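You operate a simulated robot arm through the tools that you are given. There is no shell and no other tool.

Carry out the task below with a simulated robot arm. There is one attempt and no reset: what you move stays moved.

TASK
Set up for the next grade: damp knob to 7 %, bow wheel to 20.
Fine: free the bow clamp for the wheel and lock it again.

Only the result counts: the job must be done as asked and must still hold three seconds after the hand-in. Knocking over, shifting, dropping, spilling or breaking anything else fails it.

THE ROBOT
A 6-joint arm with a two-finger parallel gripper, fixed in place. Base frame: the origin is on the floor under the middle of its stand, x ahead of it, y to its left, z up; the work surface is at about z = 0.8. Readings come in m, degrees, newtons and seconds.
With the tool pointing down near the work surface it reaches from about 0.34 to 0.76 m from the base axis. Its first joint turns from -66.0 to 66.0 degrees. Payload 2.45 kg.
The TCP is the grasp point between the finger pads, 0.024 m short of the fingertips. In the tool frame z runs along the fingers and y along their closing line. The gripper opens to 0.068 m. The fingers are 0.017 m wide and 0.01 m thick; the gripper's body (0.04 by 0.07 m) begins 0.041 m behind the TCP.
Orientation is that of the tool frame in the base frame, as a unit quaternion [w, x, y, z]. With the fingers straight down and closing along the base's y, the tool's x points along the base's -x, its y along +y and its z along -z.

THE INTERFACE
- The arm moves only by the tool play_rows. Its argument "increments" is one flat list of numbers, 7 for each row, row after row: the shift along the tool's x, y, z in cm, then the turn, a rotation vector about the tool's x, y, z in degrees, then the closure in counts, from 0 (fully open) to 255 (shut). In form: [dx, dy, dz, ax, ay, az, fingers, dx, dy, dz, ax, ay, az, fingers, ...]. A call has 1 to 20 rows; each row shifts and turns the commanded pose from where the row before left it, along the tool's axes as they then stand. A row lasts 0.2 s, in which the tool goes at most 0.05 m and 8.6 degrees; a call with a longer step from one row to the next is refused whole, and so is a gripper value outside its range. Where a pose cannot be reached the arm comes as near as it can. A force on the tool above 40 N (or 10 N above the force at the start of the call, whichever is more), or a blocked arm, ends the call early, and 0.2 s more pass. Each finger travels about 0.108 m/s and halts on what it meets, pressing with about 27 N; the grip force reading is that of the motor and also rises with nothing between the fingers. The clock runs only during rows and for 0.2 s after the last one: add rows that do not move to give the fingers time. It gives the time, the measured TCP pose, the force on the tool (base axes), the opening and the grip force at its end, in the units of the frame above (readings bear some noise), with the torque about the TCP (base axes, N m) and any sound that the robot's microphone picked up.
- Cameras (640 x 400 px; columns grow to the right, rows downward): "scene" is fixed at [0.1733, 0.4066, 1.4979]; the picture's right is [-0.72, -0.70, 0.00], its down [-0.21, 0.22, -0.95] and it looks along [0.66, -0.68, -0.31] (base axes); focal length 355 px, centre (320, 200). "wrist" rides on the gripper at [0.084, 0.011, -0.075] in the tool frame; the picture's right is [-0.13, 0.99, 0.00], its down [-0.60, -0.08, -0.79] and it looks along [-0.79, -0.10, 0.61] (tool axes); focal length 251 px, centre (320, 200). There is no depth. A picture from a camera that has moved, and an enlarged one, comes with that camera's place and axes in the base frame and with its lens. The place of the scene camera against the robot may be out by one fixed shift of up to 0.012 m in any direction.
- grab_frame(camera): a new picture of that camera. No time passes.
- close_up(camera, box): a new picture of the part [left, top, right, bottom] of that camera's present view, enlarged. No time passes.
- job_done(): hands the job in; it is judged then, once.

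Places have to be worked out from the pictures, the camera data and where the tool is seen. Open the gripper and draw the arm clear of the work before you hand the job in, unless the task says otherwise.

The tools are called after "Emit:" as name(argument=value, ...) on one line, values as JSON. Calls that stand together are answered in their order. play_rows: Moves the arm, as the interface text tells. Its arguments: {"type":"object","properties":{"increments":{"type":"array"}},"required":["increments"]} The other tools are called the same way: grab_frame (camera) takes a picture; close_up (camera, box) takes an enlarged picture of a part of a camera's view; job_done () hands the job in.

At the start:

```text
t: 0.0
tcp_pos: [0.4507, -0.1107, 1.4087]
tool_rot: [0.0, 0.0, 1.0, 0.0]
force: [0.0, 0.5, 0.2]
torque: [0.02, -0.01, 0.01]
grip_width: 0.068
finger_force: 0.1
```

scene: 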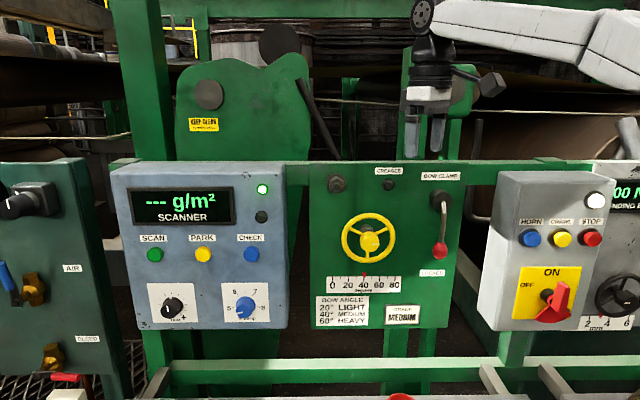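
wrist: 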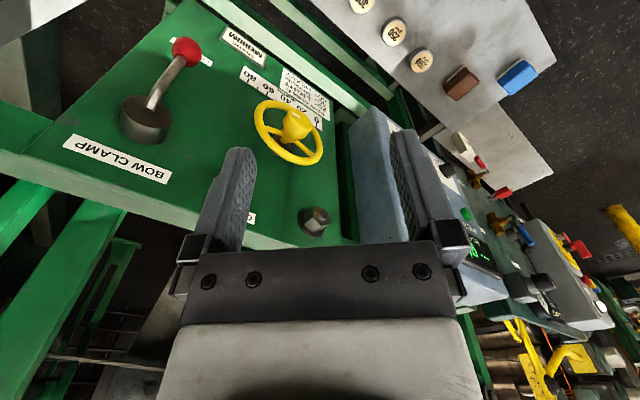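

I'll start by looking closely at the controls from both cameras before moving anything.

Emit:
close_up(camera="scene", box=[300, 150, 480, 340])

Emit:
close_up(camera="scene", box=[110, 160, 300, 335])

Emit:
close_up(camera="scene", box=[0, 150, 130, 400])

Emit:
close_up(camera="scene", box=[470, 150, 640, 350])

Emit:
close_up(camera="wrist", box=[100, 20, 360, 260])

```text
2.11 times, centred on (390, 245) of scene
camera zoom: at [0.1733, 0.4066, 1.4979], right [-0.72, -0.7, 0.0], down [-0.21, 0.22, -0.95], along [0.66, -0.68, -0.31], focal length 748 px, centre (173, 105)
```

zoom: 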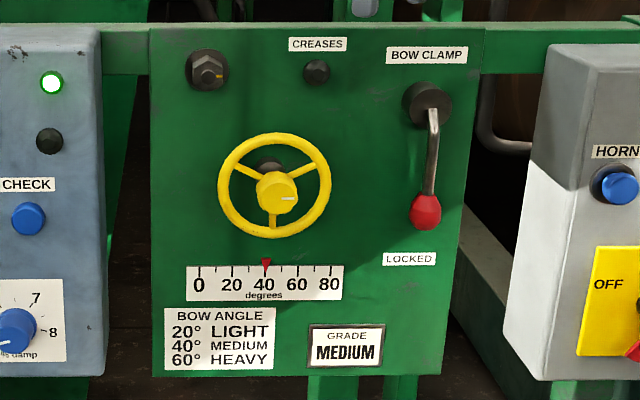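

```text
2.29 times, centred on (205, 248) of scene
camera zoom: at [0.1733, 0.4066, 1.4979], right [-0.72, -0.7, 0.0], down [-0.21, 0.22, -0.95], along [0.66, -0.68, -0.31], focal length 812 px, centre (583, 91)
```

zoom: 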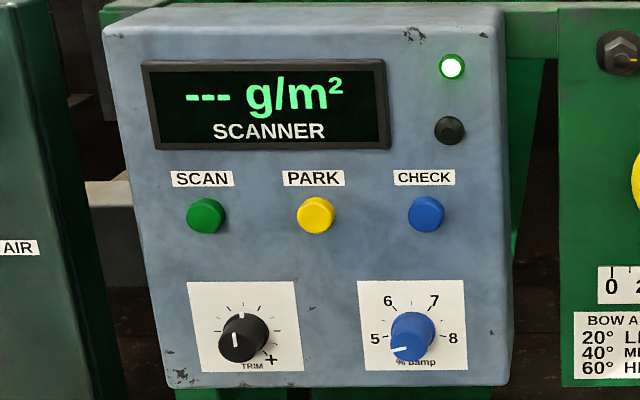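

```text
1.60 times, centred on (65, 275) of scene
camera zoom: at [0.1733, 0.4066, 1.4979], right [-0.72, -0.7, 0.0], down [-0.21, 0.22, -0.95], along [0.66, -0.68, -0.31], focal length 569 px, centre (728, 80)
```

zoom: 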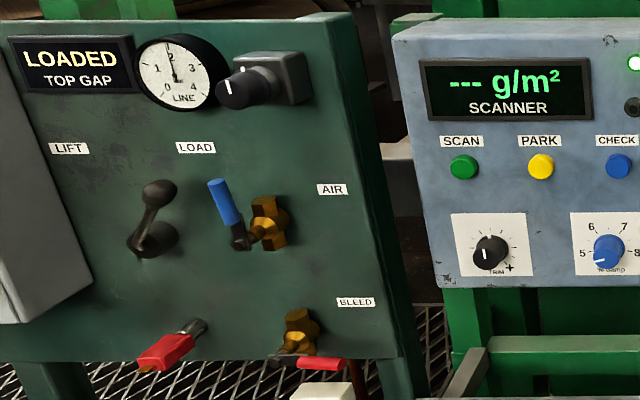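

```text
2.00 times, centred on (555, 250) of scene
camera zoom: at [0.1733, 0.4066, 1.4979], right [-0.72, -0.7, 0.0], down [-0.21, 0.22, -0.95], along [0.66, -0.68, -0.31], focal length 711 px, centre (-150, 100)
```

zoom: 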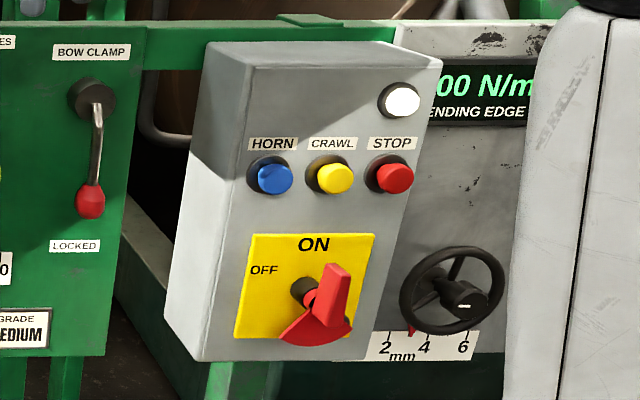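

```text
1.67 times, centred on (230, 140) of wrist
camera zoom: at [0.3667, -0.099, 1.4826], right [0.13, 0.99, 0.0], down [0.6, -0.08, 0.79], along [0.79, -0.1, -0.61], focal length 419 px, centre (470, 300)
```

zoom: 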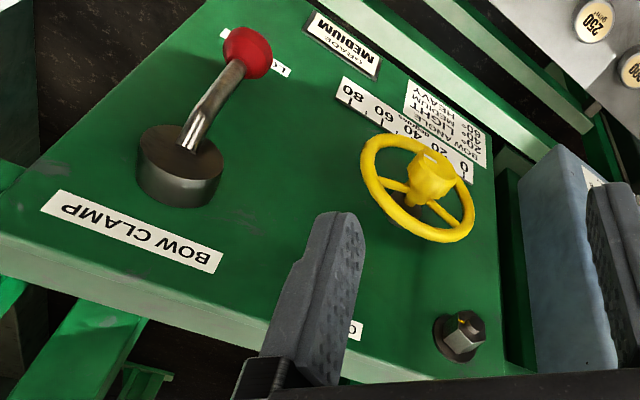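

The bow panel is a vertical plane facing azimuth about -45.8°, roughly 0.567 m from the base axis, with the wheel hub near (0.573, -0.161, 1.185). I'll first yaw the tool so it squares up with that panel, without translating.

Emit:
play_rows(increments=[0, 0, 0, 0, 0, 7.63, 0, 0, 0, 0, 0, 0, 7.63, 0, 0, 0, 0, 0, 0, 7.63, 0, 0, 0, 0, 0, 0, 7.63, 0, 0, 0, 0, 0, 0, 7.63, 0, 0, 0, 0, 0, 0, 7.63, 0, 0, 0, 0, 0, 0, 0, 0])

Emit:
grab_frame(camera="scene")

Emit:
grab_frame(camera="wrist")

```text
t: 1.6
tcp_pos: [0.4516, -0.1115, 1.4081]
tool_rot: [0.001, 0.39, 0.921, 0.0]
force: [0.6, -0.1, 0.4]
torque: [0.01, -0.03, 0.0]
grip_width: 0.0679
finger_force: 0.0
```

```text
taken
```

scene: 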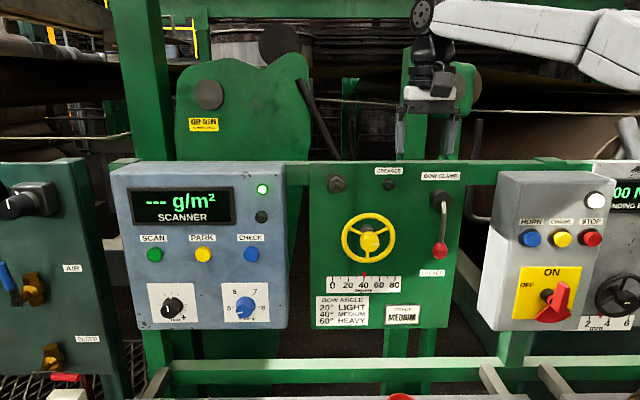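

```text
taken
camera wrist: at [0.4005, -0.042, 1.4827], right [0.8, 0.6, 0.0], down [0.36, -0.49, 0.79], along [0.47, -0.64, -0.61], focal length 251 px, centre (320, 200)
```

wrist: 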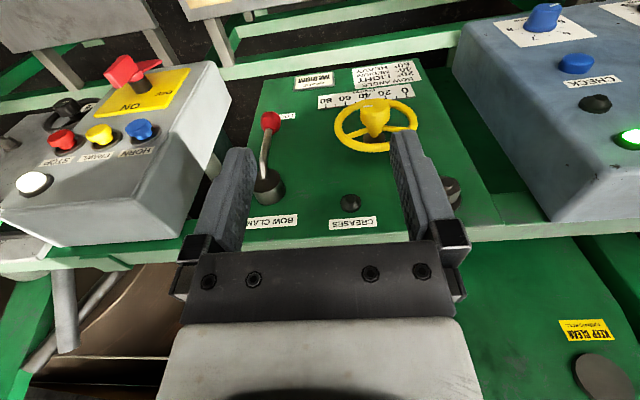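

The tool is now squared up in azimuth and nothing was touched. Next I'll pitch the tool up to horizontal so the fingers point into the panel, TCP still about 17 cm in front of it.

Emit:
play_rows(increments=[0, 0, 0, 0, -8.2, 0, 0, 0, 0, 0, 0, -8.2, 0, 0, 0, 0, 0, 0, -8.2, 0, 0, 0, 0, 0, 0, -8.2, 0, 0, 0, 0, 0, 0, -8.2, 0, 0, 0, 0, 0, 0, -8.2, 0, 0, 0, 0, 0, 0, -8.2, 0, 0, 0, 0, 0, 0, -8.2, 0, 0, 0, 0, 0, 0, -8.2, 0, 0, 0, 0, 0, 0, -8.2, 0, 0, 0, 0, 0, 0, -8.0, 0, 0, 0, 0, 0, 0, 0, 0, 0])

Emit:
grab_frame(camera="scene")

Emit:
grab_frame(camera="wrist")

```text
t: 4.2
tcp_pos: [0.5023, -0.1133, 1.4133]
tool_rot: [0.652, 0.275, 0.651, -0.276]
force: [0.0, -0.8, 0.6]
torque: [0.04, 0.02, -0.02]
grip_width: 0.068
finger_force: 0.0
out of reach, approached as far as the arm can: row 5, 6, 7, 8, 9
```

```text
taken
```

scene: 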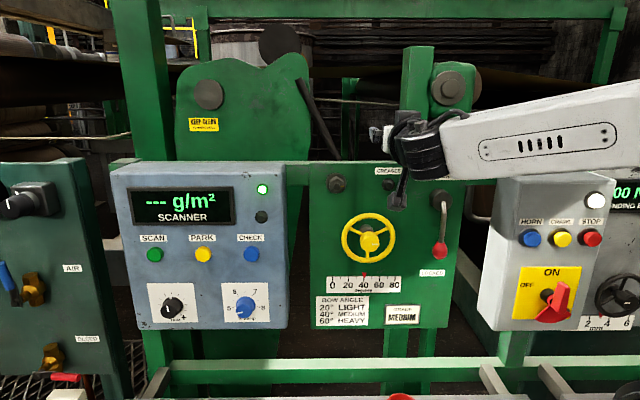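

```text
taken
camera wrist: at [0.4586, -0.0504, 1.3287], right [0.71, 0.69, 0.13], down [-0.61, 0.51, 0.6], along [0.35, -0.51, 0.79], focal length 251 px, centre (320, 200)
```

wrist: 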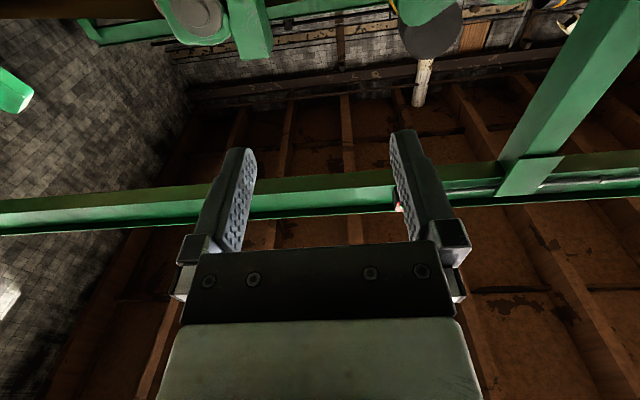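

The tool is horizontal with z axis (0.697,-0.718,0), as intended, though the arm drifted about 5 cm in x at an unreachable stretch. I'll slide sideways along the panel, still about 13 cm off it, then lower to the lever-knob height, estimated at (0.471,-0.263,1.168).

Emit:
play_rows(increments=[0, -4.2, 0, 0, 0, 0, 0, 0, -4.2, 0, 0, 0, 0, 0, 0, -4.2, 0, 0, 0, 0, 0, 0, 0, 0, 0, 0, 0, 0])

Emit:
grab_frame(camera="scene")

```text
t: 5.2
tcp_pos: [0.4866, -0.2119, 1.3979]
tool_rot: [0.652, 0.275, 0.651, -0.276]
force: [-0.1, 0.2, 0.5]
torque: [0.0, -0.01, 0.0]
grip_width: 0.0676
finger_force: 0.0
out of reach, approached as far as the arm can: row 1, 2, 3
```

```text
taken
```

scene: 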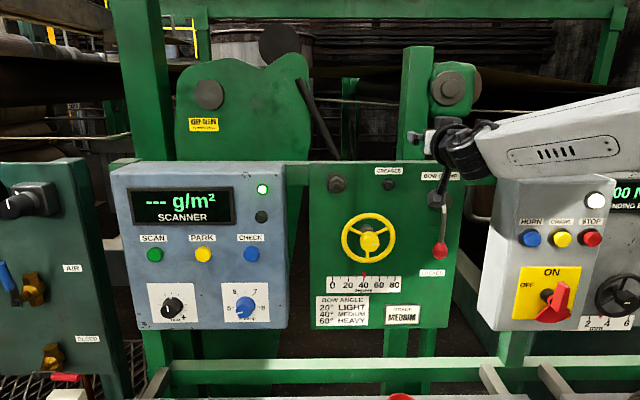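

The arm can't hold this tool pose so close to its base and drifted toward the panel (f≈0.49). I'll check close-up where the fingers are relative to the lever before doing anything else.

Emit:
close_up(camera="scene", box=[390, 120, 500, 290])

Emit:
grab_frame(camera="wrist")

```text
2.35 times, centred on (445, 205) of scene
camera zoom: at [0.1733, 0.4066, 1.4979], right [-0.72, -0.7, 0.0], down [-0.21, 0.22, -0.95], along [0.66, -0.68, -0.31], focal length 836 px, centre (26, 188)
```

zoom: 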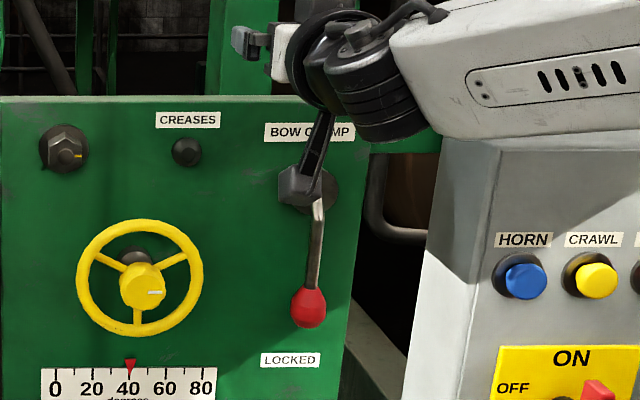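

```text
taken
camera wrist: at [0.4421, -0.1505, 1.3142], right [0.71, 0.69, 0.13], down [-0.61, 0.51, 0.6], along [0.35, -0.51, 0.79], focal length 251 px, centre (320, 200)
```

wrist: 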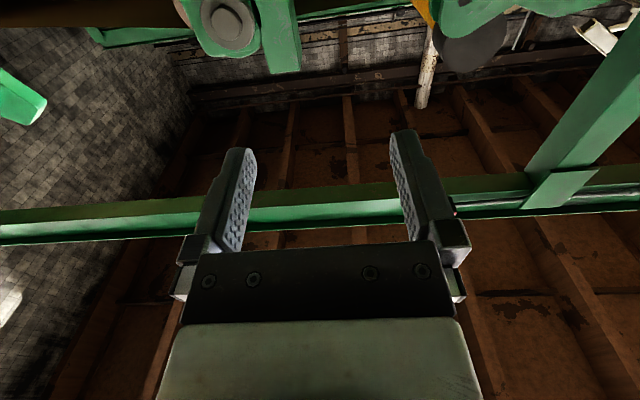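

The camera hangs below the wrist in this pose, and the fingers are safely above the panel's top. I'll tilt the tool to 45° downward, which gives the arm more room near its base and turns the wrist camera to face the panel.

Emit:
play_rows(increments=[0, 0, 0, 0, 7.5, 0, 0, 0, 0, 0, 0, 7.5, 0, 0, 0, 0, 0, 0, 7.5, 0, 0, 0, 0, 0, 0, 7.5, 0, 0, 0, 0, 0, 0, 7.5, 0, 0, 0, 0, 0, 0, 7.5, 0, 0, 0, 0, 0, 0, 0, 0, 0, 0, -4.5, 0, 0, 0, 0, 0, 0, -4.5, 0, 0, 0, 0, 0, 0, 0, 0, 0, 0, 0])

Emit:
grab_frame(camera="scene")

Emit:
grab_frame(camera="wrist")

```text
refused: increments must hold 7 numbers for each row
```

```text
taken
```

scene: 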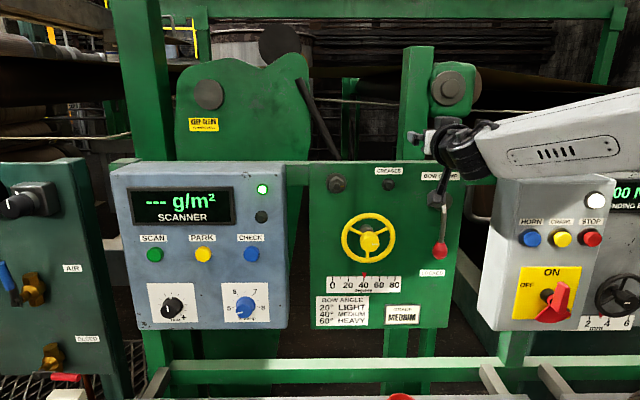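

```text
taken
camera wrist: at [0.4421, -0.1505, 1.3142], right [0.71, 0.69, 0.13], down [-0.61, 0.51, 0.6], along [0.35, -0.51, 0.79], focal length 251 px, centre (320, 200)
```

wrist: 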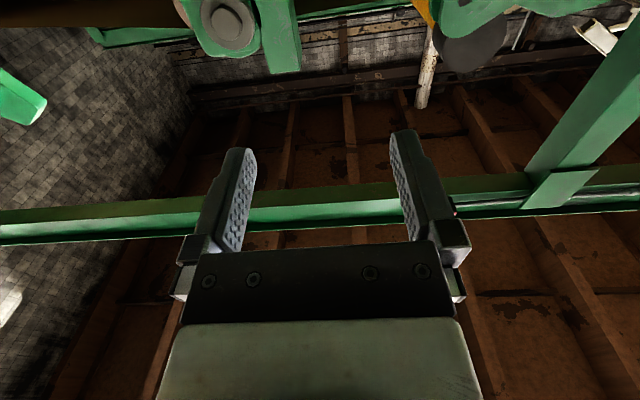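

The call was refused for a row-count slip, so nothing moved. I'm resending the tilt and a small retreat along the tool axis with 7 numbers per row.

Emit:
play_rows(increments=[0, 0, 0, 0, 7.5, 0, 0, 0, 0, 0, 0, 7.5, 0, 0, 0, 0, 0, 0, 7.5, 0, 0, 0, 0, 0, 0, 7.5, 0, 0, 0, 0, 0, 0, 7.5, 0, 0, 0, 0, 0, 0, 7.5, 0, 0, 0, 0, -4, 0, 0, 0, 0, 0, 0, 0, 0, 0, 0, 0])

Emit:
grab_frame(camera="scene")

Emit:
grab_frame(camera="wrist")

```text
t: 7.0
tcp_pos: [0.47, -0.1935, 1.4263]
tool_rot: [0.353, 0.358, 0.852, -0.148]
force: [-0.5, 0.1, -0.8]
torque: [-0.03, -0.04, -0.02]
grip_width: 0.068
finger_force: 0.0
out of reach, approached as far as the arm can: row 1
```

```text
taken
```

scene: 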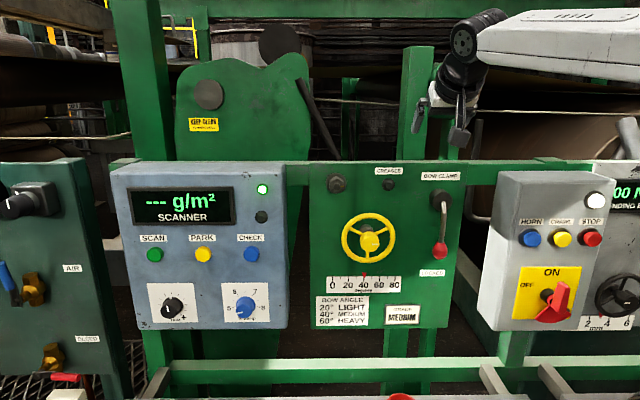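

```text
taken
camera wrist: at [0.399, -0.1045, 1.4205], right [0.77, 0.63, 0.09], down [-0.15, 0.04, 0.99], along [0.62, -0.78, 0.12], focal length 251 px, centre (320, 200)
```

wrist: 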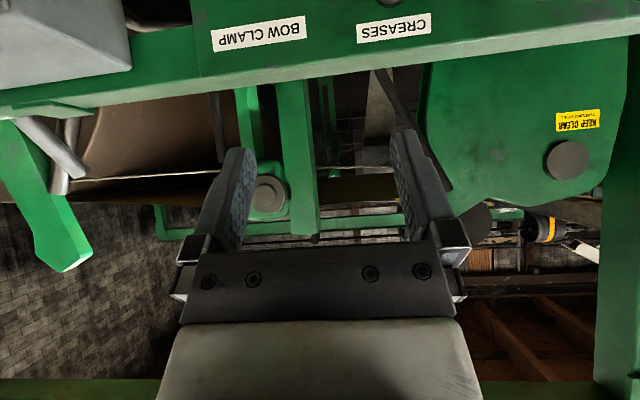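

Tilted 45° down the arm reaches freely. I'll lower and back off to about 15 cm from the panel at z≈1.28 for a frontal wrist-camera look at the lever, wheel and scale.

Emit:
play_rows(increments=[3.4, 0, 1.77, 0, 0, 0, 0, 3.4, 0, 1.77, 0, 0, 0, 0, 3.4, 0, 1.77, 0, 0, 0, 0, 3.4, 0, 1.77, 0, 0, 0, 0, 0, 0, 0, 0, 0, 0, 0])

Emit:
grab_frame(camera="scene")

Emit:
grab_frame(camera="wrist")

```text
t: 8.2
tcp_pos: [0.455, -0.1633, 1.2792]
tool_rot: [0.352, 0.36, 0.851, -0.149]
force: [-0.8, -0.6, 0.0]
torque: [-0.03, 0.01, 0.01]
grip_width: 0.068
finger_force: 0.0
out of reach, approached as far as the arm can: row 2, 3, 4
```

```text
taken
```

scene: 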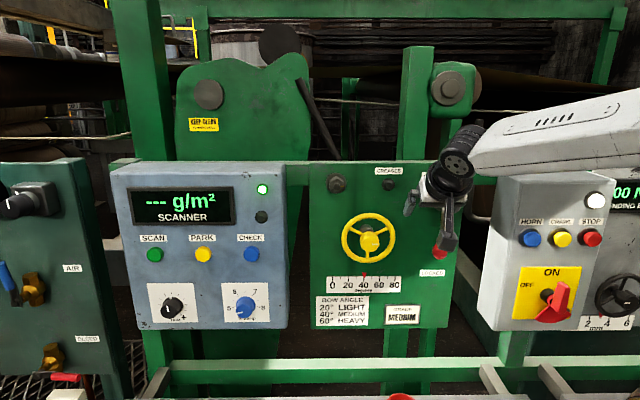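

```text
taken
camera wrist: at [0.3846, -0.0745, 1.2718], right [0.77, 0.63, 0.09], down [-0.15, 0.04, 0.99], along [0.61, -0.78, 0.13], focal length 251 px, centre (320, 200)
```

wrist: 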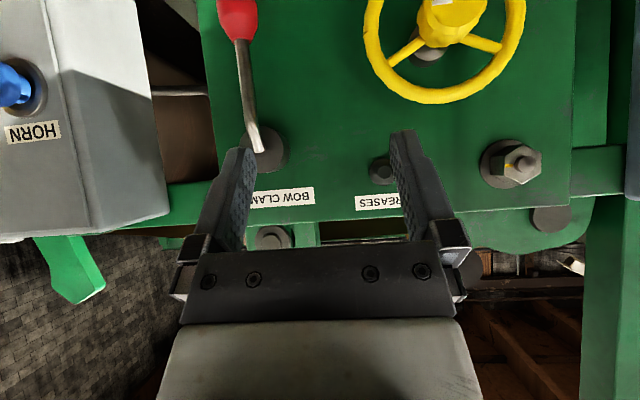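

The frontal view puts the lever pivot near e=-0.151 m along the panel at z≈1.248. The knob is near (0.479,-0.279,1.144) and the panel plane at f≈0.583, measured along its normal. I'll zoom in on the lever, wheel and grey box to check swing clearances.

Emit:
close_up(camera="wrist", box=[0, 0, 300, 240])

Emit:
close_up(camera="wrist", box=[340, 0, 600, 220])

```text
1.67 times, centred on (150, 120) of wrist
camera zoom: at [0.3846, -0.0745, 1.2718], right [0.77, 0.63, 0.09], down [-0.15, 0.04, 0.99], along [0.61, -0.78, 0.13], focal length 419 px, centre (603, 333)
```

zoom: 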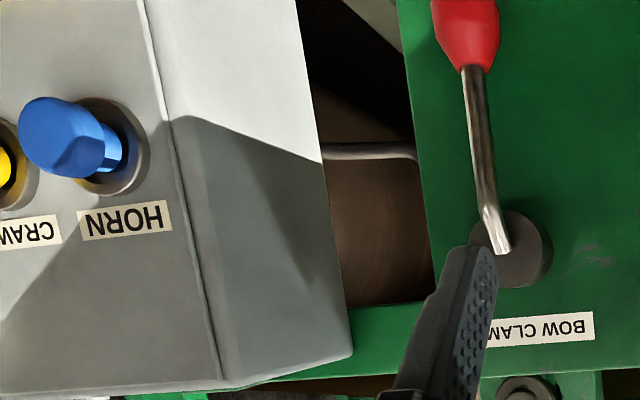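

```text
1.82 times, centred on (470, 110) of wrist
camera zoom: at [0.3846, -0.0745, 1.2718], right [0.77, 0.63, 0.09], down [-0.15, 0.04, 0.99], along [0.61, -0.78, 0.13], focal length 457 px, centre (47, 364)
```

zoom: 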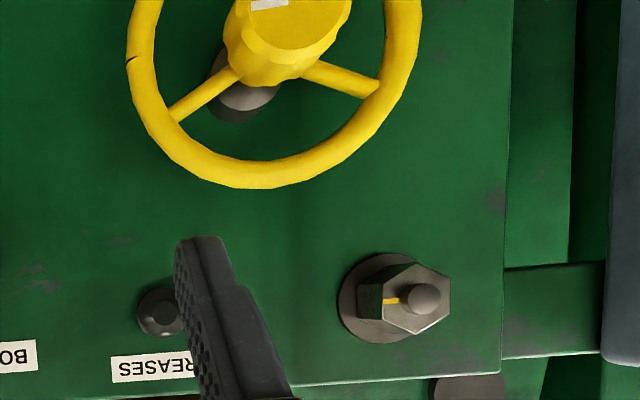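

There's an open gap to the lever's right, and the wheel rim sits to its left. I'll close the fingers into a probe and place it just left of the lever rod (e≈-0.19, z≈1.185) to test gently which way the clamp swings.

Emit:
play_rows(increments=[0, 0, 0, 0, 0, 0, 255, 0, 0, 0, 0, 0, 0, 255, 1.37, -0.75, 3.06, 0, 0, 0, 255, 1.37, -0.75, 3.06, 0, 0, 0, 255, 1.37, -0.75, 3.06, 0, 0, 0, 255, 0, 0, 0, 0, 0, 0, 255])

Emit:
grab_frame(camera="scene")

Emit:
grab_frame(camera="wrist")

```text
t: 9.6
tcp_pos: [0.4639, -0.207, 1.1859]
tool_rot: [0.352, 0.359, 0.851, -0.149]
force: [0.5, -0.3, 0.6]
torque: [0.02, -0.01, -0.02]
grip_width: 0.0002
finger_force: 23.4
```

```text
taken
```

scene: 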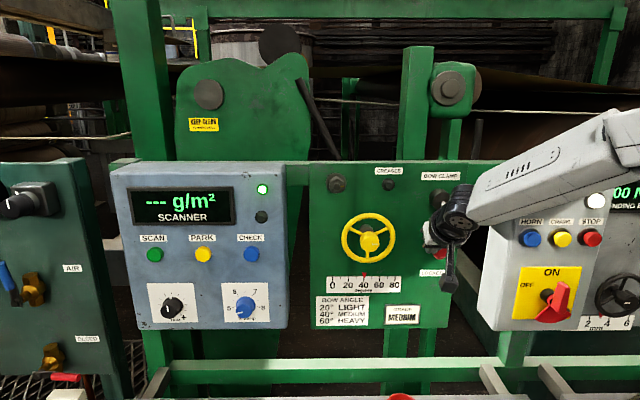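

```text
taken
camera wrist: at [0.3924, -0.1183, 1.1781], right [0.77, 0.63, 0.09], down [-0.15, 0.04, 0.99], along [0.61, -0.78, 0.13], focal length 251 px, centre (320, 200)
```

wrist: 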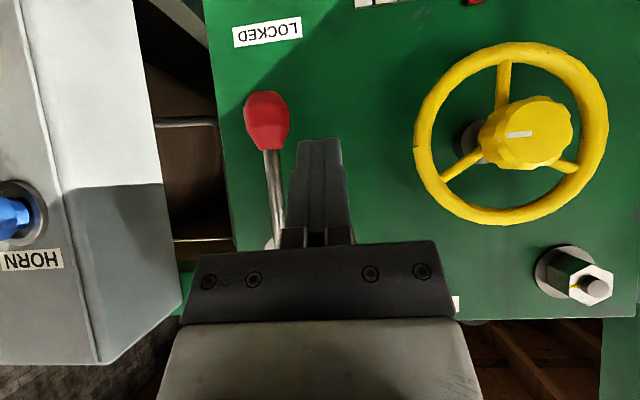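

Now the probe is left of the rod at e≈-0.188 with about 2 cm of gap. I'll push it straight in to f≈0.535, level with the rod, staying 3 cm short of the panel.

Emit:
play_rows(increments=[-2.2, 0, 2.2, 0, 0, 0, 255, -2.2, 0, 2.2, 0, 0, 0, 255, 0, 0, 0, 0, 0, 0, 255])

Emit:
grab_frame(camera="wrist")

```text
t: 10.4
tcp_pos: [0.5069, -0.2524, 1.1837]
tool_rot: [0.353, 0.359, 0.851, -0.149]
force: [-0.1, -0.4, 0.8]
torque: [-0.03, 0.01, 0.03]
grip_width: 0.0
finger_force: 23.7
```

```text
taken
camera wrist: at [0.4361, -0.1633, 1.1775], right [0.77, 0.63, 0.09], down [-0.15, 0.04, 0.99], along [0.61, -0.78, 0.13], focal length 251 px, centre (320, 200)
```

wrist: 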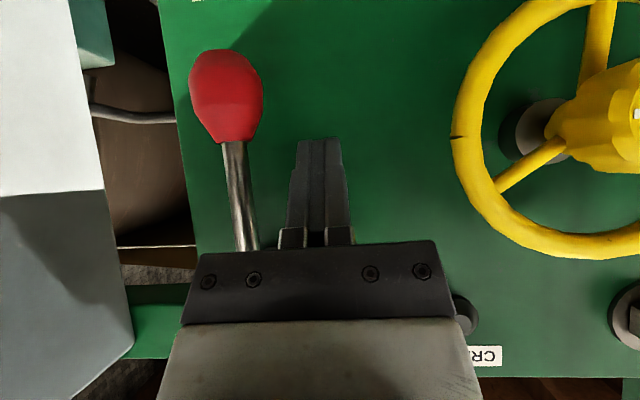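

The probe is level with the rod and touches nothing. I'll push gently right (toward +e), roughly 1 cm past expected contact, and see whether the lever moves or resists.

Emit:
play_rows(increments=[0, -1.0, 0, 0, 0, 0, 255, 0, -1.0, 0, 0, 0, 0, 255, 0, -0.4, 0, 0, 0, 0, 255, 0, -0.4, 0, 0, 0, 0, 255, 0, -0.4, 0, 0, 0, 0, 255, 0, 0, 0, 0, 0, 0, 255])

Emit:
grab_frame(camera="wrist")

Emit:
grab_frame(camera="scene")

```text
t: 11.8
tcp_pos: [0.4829, -0.2728, 1.1852]
tool_rot: [0.352, 0.361, 0.851, -0.15]
force: [0.4, 0.1, 0.2]
torque: [-0.03, -0.01, 0.01]
grip_width: 0.0001
finger_force: 23.8
```

```text
taken
camera wrist: at [0.4124, -0.1844, 1.1781], right [0.77, 0.63, 0.09], down [-0.15, 0.04, 0.99], along [0.61, -0.78, 0.13], focal length 251 px, centre (320, 200)
```

wrist: 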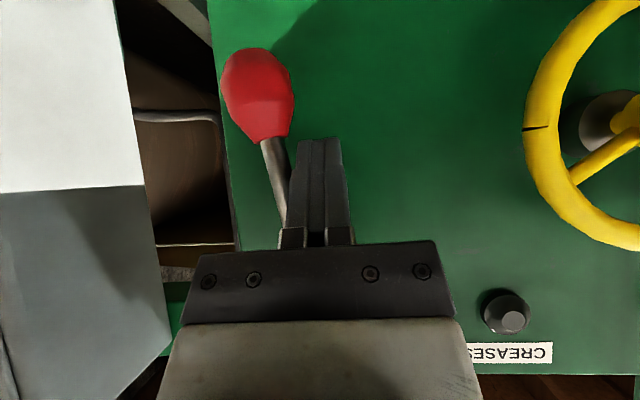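

```text
taken
```

scene: 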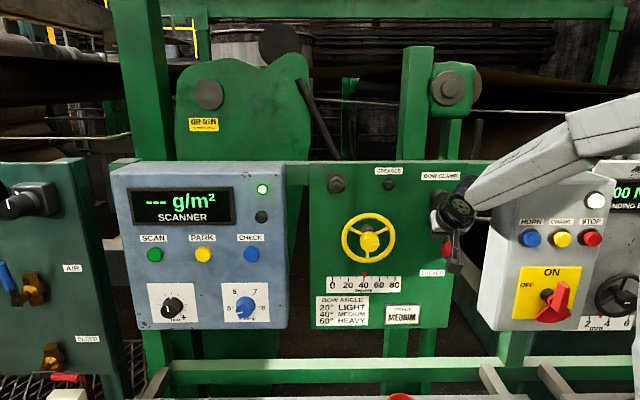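

The rod now leans right by about 10° with almost no resistance, so the clamp frees to the right. I'll follow its arc about the pivot up to roughly 50° and check again.

Emit:
play_rows(increments=[0, -1.14, 0, 0, 0, 0, 255, -0.15, -1.11, -0.15, 0, 0, 0, 255, -0.28, -1.06, -0.28, 0, 0, 0, 255, -0.41, -0.98, -0.41, 0, 0, 0, 255, 0, 0, 0, 0, 0, 0, 255])

Emit:
grab_frame(camera="wrist")

Emit:
grab_frame(camera="scene")

```text
t: 13.0
tcp_pos: [0.4537, -0.2994, 1.1944]
tool_rot: [0.348, 0.359, 0.853, -0.148]
force: [14.1, 28.0, -18.7]
torque: [0.04, 0.02, 0.1]
grip_width: 0.0
finger_force: 23.5
```

```text
taken
camera wrist: at [0.3832, -0.2116, 1.1887], right [0.77, 0.63, 0.09], down [-0.14, 0.04, 0.99], along [0.62, -0.78, 0.12], focal length 251 px, centre (320, 200)
```

wrist: 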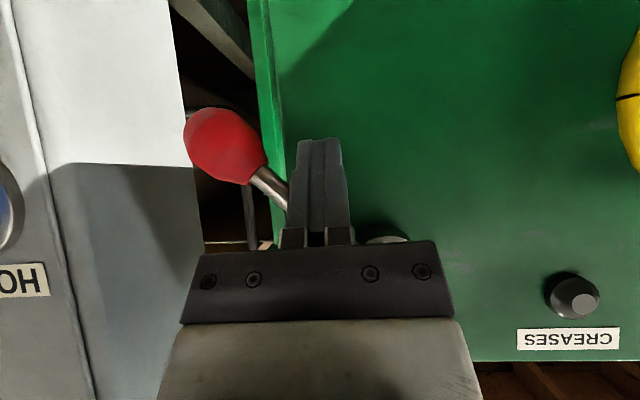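

```text
taken
```

scene: 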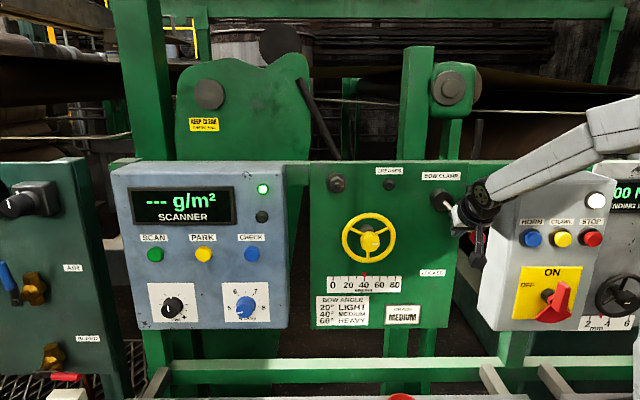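

The tool now feels about 36 N and the lever stands at about 45°, which could be its end stop. I'll zoom in to check the knob isn't against the grey box instead.

Emit:
close_up(camera="wrist", box=[120, 60, 360, 250])

Emit:
close_up(camera="scene", box=[400, 150, 520, 290])

```text
2.11 times, centred on (240, 155) of wrist
camera zoom: at [0.3832, -0.2116, 1.1887], right [0.77, 0.63, 0.09], down [-0.14, 0.04, 0.99], along [0.62, -0.78, 0.12], focal length 529 px, centre (488, 295)
```

zoom: 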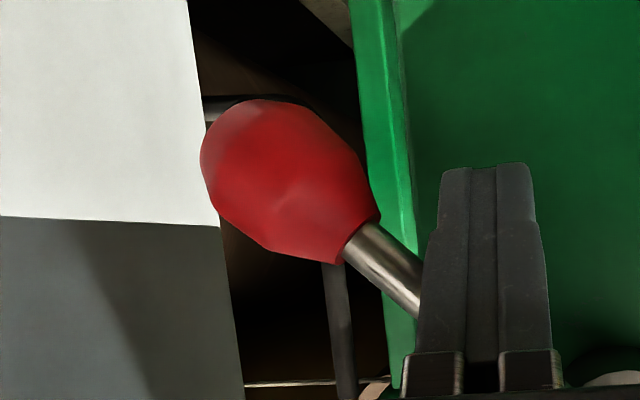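

```text
2.86 times, centred on (460, 220) of scene
camera zoom: at [0.1741, 0.4075, 1.4976], right [-0.72, -0.7, 0.0], down [-0.22, 0.22, -0.95], along [0.66, -0.68, -0.31], focal length 1015 px, centre (-80, 143)
```

zoom: 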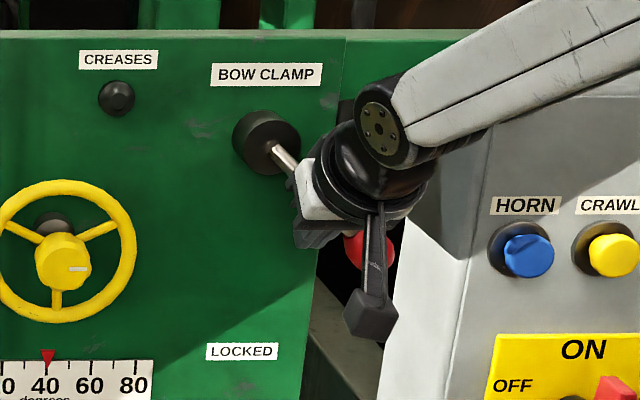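

The knob is clear of the grey box by a couple of centimetres. I'll nudge a little further along the arc to tell an end stop from mere friction; the force limit ends the call if it's solid.

Emit:
play_rows(increments=[-0.2, -0.3, -0.2, 0, 0, 0, 255, -0.2, -0.3, -0.2, 0, 0, 0, 255, 0, 0, 0, 0, 0, 0, 255])

Emit:
close_up(camera="wrist", box=[120, 60, 360, 250])

```text
t: 13.4
tcp_pos: [0.453, -0.3005, 1.1939]
tool_rot: [0.347, 0.358, 0.855, -0.145]
force: [2.1, 9.0, -3.5]
torque: [0.05, 0.02, 0.0]
grip_width: 0.0
finger_force: 23.3
stopped in row 1: the force on the tool passed its limit at 49 N (the readings are from after the stop); the commanded pose is now the measured one
```

```text
2.11 times, centred on (240, 155) of wrist
camera zoom: at [0.3815, -0.2116, 1.1886], right [0.77, 0.63, 0.09], down [-0.14, 0.03, 0.99], along [0.62, -0.78, 0.11], focal length 529 px, centre (488, 295)
```

zoom: 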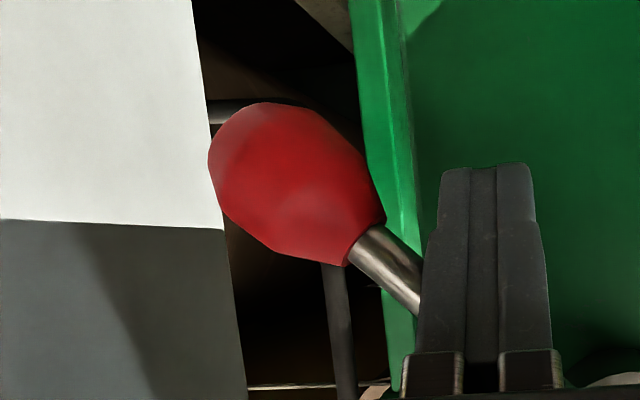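

It's a hard stop: the lever is at its free position, about 45° to the right. I'll back the probe off to the left and draw out from the panel, then confirm the lever stays there.

Emit:
play_rows(increments=[0, 0.8, 0, 0, 0, 0, 255, 0, 0.8, 0, 0, 0, 0, 255, 2.5, 0, -2.5, 0, 0, 0, 255, 2.5, 0, -2.5, 0, 0, 0, 255, 0, 0, 0, 0, 0, 0, 255])

Emit:
grab_frame(camera="wrist")

Emit:
grab_frame(camera="scene")

```text
t: 14.6
tcp_pos: [0.4128, -0.238, 1.1952]
tool_rot: [0.349, 0.358, 0.854, -0.146]
force: [-0.7, -0.7, 0.3]
torque: [0.02, 0.01, -0.04]
grip_width: 0.0
finger_force: 23.9
```

```text
taken
camera wrist: at [0.3423, -0.1486, 1.1902], right [0.77, 0.63, 0.09], down [-0.14, 0.03, 0.99], along [0.62, -0.78, 0.12], focal length 251 px, centre (320, 200)
```

wrist: 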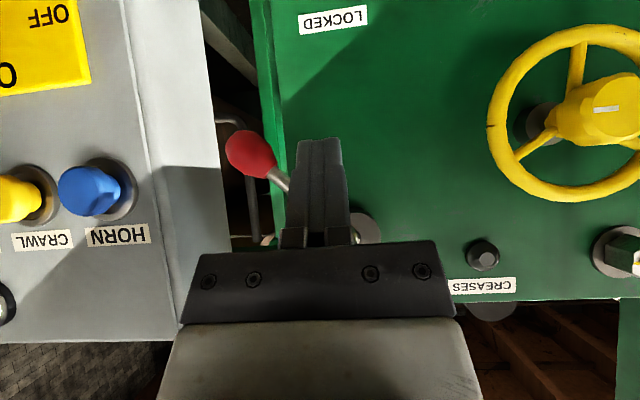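

```text
taken
```

scene: 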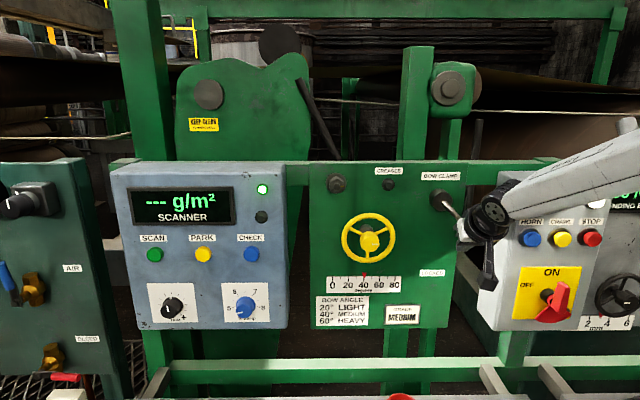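

The lever holds its free position on its own. Next I'll slide left to in front of the wheel hub (e≈-0.308, f≈0.44), open the fingers, and then pitch up to face the wheel squarely.

Emit:
play_rows(increments=[0.8, 4.45, 0.16, 0, 0, 0, 0, 0.8, 4.45, 0.16, 0, 0, 0, 0, 0.8, 4.45, 0.16, 0, 0, 0, 0, 0.8, 4.45, 0.16, 0, 0, 0, 0, 0, 0, 0, 0, 0, 0, 0])

Emit:
grab_frame(camera="wrist")

```text
t: 15.8
tcp_pos: [0.529, -0.0985, 1.168]
tool_rot: [0.348, 0.359, 0.854, -0.146]
force: [-0.1, 0.6, 0.5]
torque: [-0.02, -0.03, 0.01]
grip_width: 0.0681
finger_force: 0.1
```

```text
taken
camera wrist: at [0.4579, -0.0103, 1.1631], right [0.77, 0.63, 0.09], down [-0.14, 0.03, 0.99], along [0.62, -0.78, 0.12], focal length 251 px, centre (320, 200)
```

wrist: 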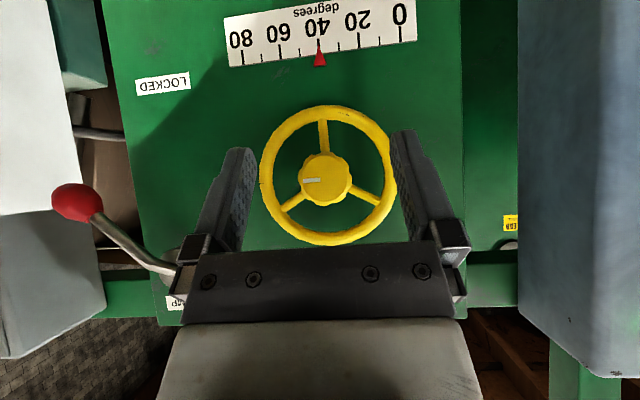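

The wheel, pointer (exactly at 40) and lever are all in view, and the TCP is already lined up with the hub within about 2 mm. I'll pitch up to horizontal here.

Emit:
play_rows(increments=[0, 0, 0, 0, -7.6, 0, 0, 0, 0, 0, 0, -7.6, 0, 0, 0, 0, 0, 0, -7.6, 0, 0, 0, 0, 0, 0, -7.6, 0, 0, 0, 0, 0, 0, -7.6, 0, 0, 0, 0, 0, 0, -7.6, 0, 0, 0, 0, 0, 0, 0, 0, 0])

Emit:
grab_frame(camera="wrist")

Emit:
grab_frame(camera="scene")

```text
t: 17.4
tcp_pos: [0.5296, -0.1015, 1.1691]
tool_rot: [0.653, 0.273, 0.651, -0.273]
force: [0.3, 0.1, 0.0]
torque: [-0.04, -0.01, -0.01]
grip_width: 0.0679
finger_force: 0.2
```

```text
taken
camera wrist: at [0.4843, -0.0393, 1.0845], right [0.71, 0.7, 0.13], down [-0.61, 0.51, 0.6], along [0.35, -0.51, 0.79], focal length 251 px, centre (320, 200)
```

wrist: 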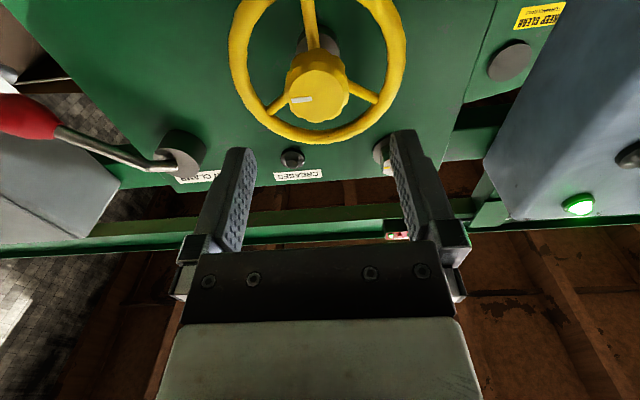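

```text
taken
```

scene: 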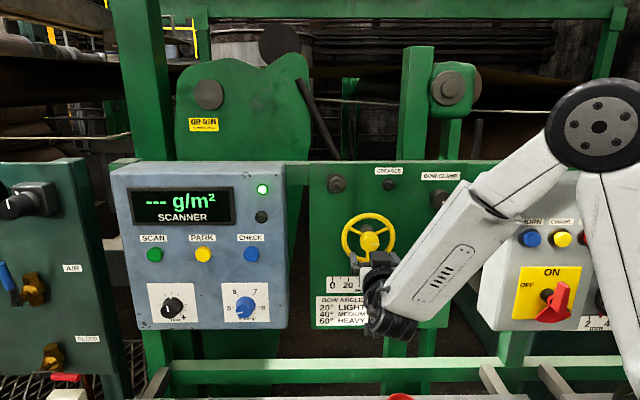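

The tool is square to the wheel and centred on the hub within about 1 mm, with the hub front at f≈0.529. I'll advance so the fingertips straddle the hub by about 1.5 cm, between the spokes, then close on it.

Emit:
play_rows(increments=[0, 0, 3.0, 0, 0, 0, 0, 0, 0, 3.0, 0, 0, 0, 0, 0, 0, 1.9, 0, 0, 0, 0, 0, 0, 0, 0, 0, 0, 0])

Emit:
grab_frame(camera="wrist")

```text
t: 18.2
tcp_pos: [0.5791, -0.1502, 1.1684]
tool_rot: [0.654, 0.268, 0.653, -0.273]
force: [-30.4, 20.5, 11.2]
torque: [0.01, 0.02, 0.18]
grip_width: 0.065
finger_force: 0.1
stopped in row 4: the force on the tool passed its limit at 78 N (the readings are from after the stop); the commanded pose is now the measured one
```

```text
taken
camera wrist: at [0.5331, -0.0902, 1.0832], right [0.7, 0.7, 0.12], down [-0.62, 0.51, 0.6], along [0.36, -0.5, 0.79], focal length 251 px, centre (320, 200)
```

wrist: 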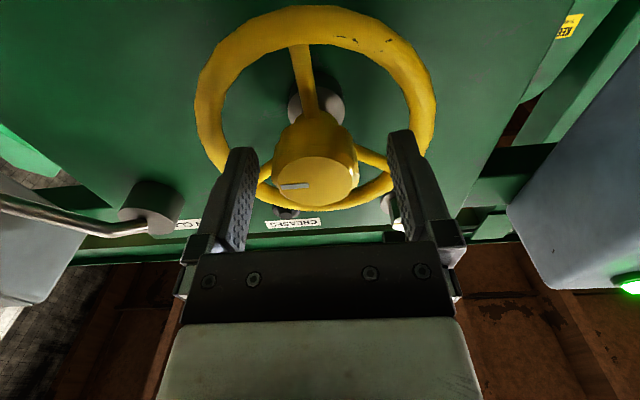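

The fingertips touched the wheel rim at full opening: fingers spread to ±0.044 m meet the rim's inner edge. I'll back straight off 1.5 cm and narrow the opening to about 0.052 m so they fit between hub and rim.

Emit:
play_rows(increments=[0, 0, -1.5, 0, 0, 0, 0, 0, 0, 0, 0, 0, 0, 60, 0, 0, 0, 0, 0, 0, 60])

Emit:
grab_frame(camera="wrist")

Emit:
grab_frame(camera="scene")

```text
t: 19.0
tcp_pos: [0.5691, -0.1421, 1.1658]
tool_rot: [0.652, 0.269, 0.654, -0.273]
force: [-0.5, 0.3, 0.0]
torque: [-0.01, 0.0, 0.01]
grip_width: 0.0519
finger_force: 0.0
```

```text
taken
camera wrist: at [0.5237, -0.0809, 1.0818], right [0.7, 0.7, 0.12], down [-0.61, 0.51, 0.6], along [0.36, -0.5, 0.79], focal length 251 px, centre (320, 200)
```

wrist: 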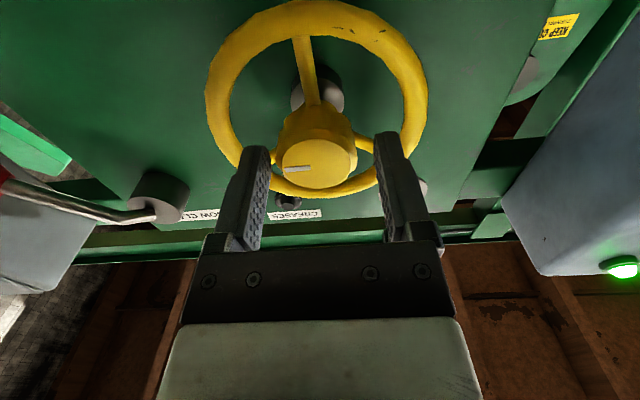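

```text
taken
```

scene: 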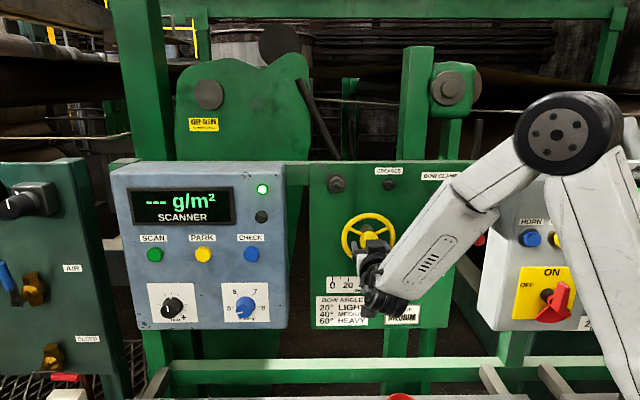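

Backed off cleanly, with the wheel undisturbed. I'll correct the small yaw and height drift and advance slowly with the narrowed fingers to take the hub.

Emit:
play_rows(increments=[-0.25, 0, 0, 0.7, 0, 0, 60, 0, 0, 0.6, 0, 0, 0, 60, 0, 0, 0.5, 0, 0, 0, 60, 0, 0, 0.4, 0, 0, 0, 60, 0, 0, 0.3, 0, 0, 0, 60, 0, 0, 0, 0, 0, 0, 60])

Emit:
grab_frame(camera="wrist")

```text
t: 20.1
tcp_pos: [0.5784, -0.15, 1.1689]
tool_rot: [0.652, 0.27, 0.653, -0.276]
force: [-16.4, 12.4, 6.0]
torque: [-0.11, -0.09, 0.53]
grip_width: 0.0488
finger_force: 0.1
stopped in row 5: the force on the tool passed its limit at 47 N (the readings are from after the stop); the commanded pose is now the measured one
```

```text
taken
camera wrist: at [0.5339, -0.089, 1.0843], right [0.71, 0.7, 0.12], down [-0.61, 0.51, 0.6], along [0.36, -0.5, 0.79], focal length 251 px, centre (320, 200)
```

wrist: 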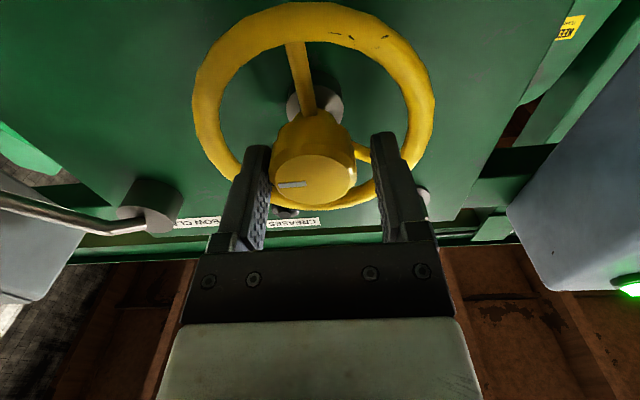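

The tips stop against the spoke plane, but re-measuring from this picture, the hub front lies about 2 mm ahead of the TCP. The fingers therefore already overlap the hub by 2 cm. I'll ease back 2.5 mm, centre by 2.5 mm and close on the hub.

Emit:
play_rows(increments=[0, -0.25, -0.25, 0, 0, 0, 60, 0, 0, 0, 0, 0, 0, 60, 0, 0, 0, 0, 0, 0, 140, 0, 0, 0, 0, 0, 0, 255, 0, 0, 0, 0, 0, 0, 255])

Emit:
grab_frame(camera="wrist")

Emit:
close_up(camera="scene", box=[300, 160, 480, 340])

```text
t: 21.3
tcp_pos: [0.577, -0.151, 1.1685]
tool_rot: [0.651, 0.272, 0.653, -0.276]
force: [-3.4, -11.4, -0.7]
torque: [0.06, -0.02, 0.59]
grip_width: 0.0407
finger_force: 44.4
```

```text
taken
camera wrist: at [0.5312, -0.0908, 1.0837], right [0.71, 0.69, 0.12], down [-0.61, 0.51, 0.6], along [0.36, -0.5, 0.79], focal length 251 px, centre (320, 200)
```

wrist: 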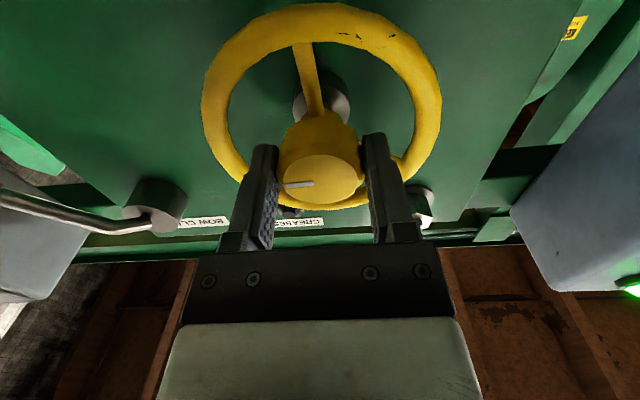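

```text
2.22 times, centred on (390, 250) of scene
camera zoom: at [0.1732, 0.4062, 1.4981], right [-0.72, -0.7, 0.0], down [-0.21, 0.22, -0.95], along [0.66, -0.68, -0.31], focal length 790 px, centre (164, 89)
```

zoom: 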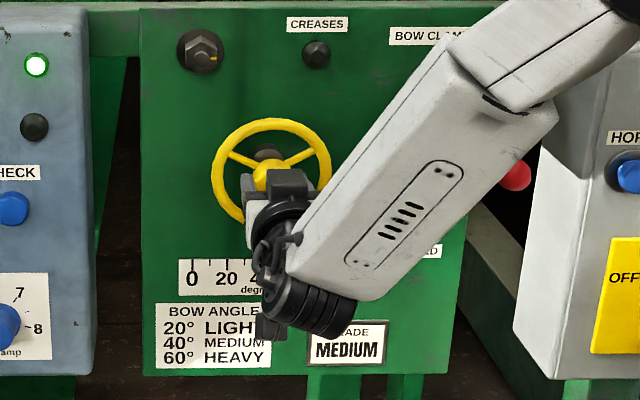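

The hub is gripped (0.0407 m wide) with a mild side load of about 10 N. I'll relieve that by 1 mm and turn the wheel a trial 16° counter-clockwise (toward lower scale values, I expect).

Emit:
play_rows(increments=[0, -0.1, 0, 0, 0, 0, 255, 0, 0, 0, 0, 0, -4, 255, 0, 0, 0, 0, 0, -4, 255, 0, 0, 0, 0, 0, -4, 255, 0, 0, 0, 0, 0, -4, 255, 0, 0, 0, 0, 0, 0, 255])

Emit:
grab_frame(camera="wrist")

Emit:
close_up(camera="scene", box=[300, 160, 480, 340])

```text
t: 22.7
tcp_pos: [0.5764, -0.152, 1.1681]
tool_rot: [0.606, 0.177, 0.685, -0.363]
force: [5.1, -18.5, -5.2]
torque: [-0.33, -0.32, 0.73]
grip_width: 0.0408
finger_force: 45.2
```

```text
taken
camera wrist: at [0.5137, -0.1077, 1.0843], right [0.7, 0.69, -0.16], down [-0.49, 0.63, 0.6], along [0.52, -0.35, 0.78], focal length 251 px, centre (320, 200)
```

wrist: 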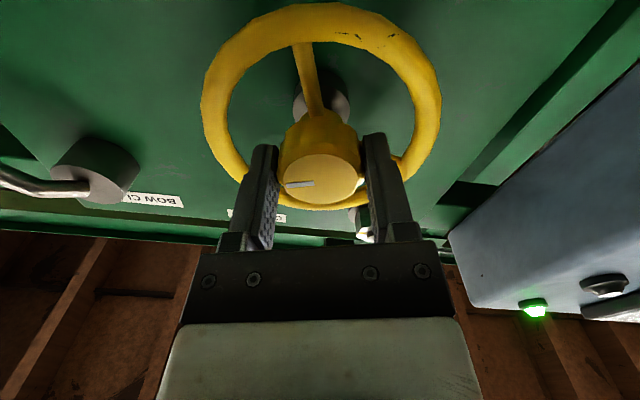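

```text
2.22 times, centred on (390, 250) of scene
camera zoom: at [0.1735, 0.4059, 1.4981], right [-0.72, -0.7, 0.0], down [-0.22, 0.22, -0.95], along [0.66, -0.68, -0.31], focal length 790 px, centre (164, 89)
```

zoom: 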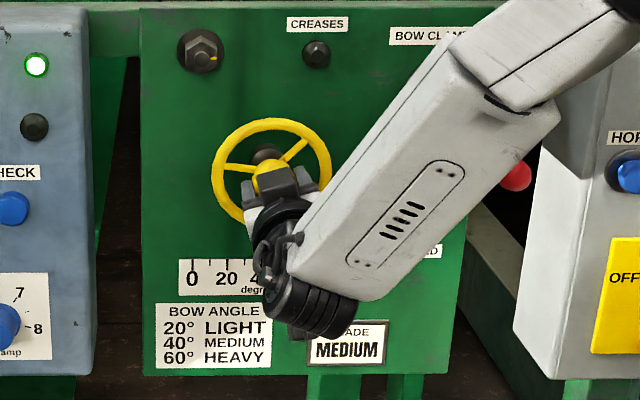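

The wheel turned with the gripper (it stays fixed in the wrist view), with hardly any torque about its axis. The arm hides the pointer, so I'll zoom in on the scale to see what's visible.

Emit:
close_up(camera="scene", box=[310, 230, 410, 300])

```text
5.71 times, centred on (360, 265) of scene
camera zoom: at [0.1735, 0.4059, 1.4981], right [-0.72, -0.7, 0.0], down [-0.22, 0.22, -0.95], along [0.66, -0.68, -0.31], focal length 2031 px, centre (91, -171)
```

zoom: 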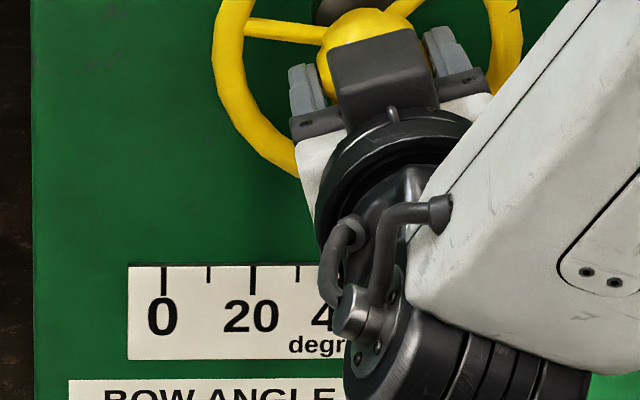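

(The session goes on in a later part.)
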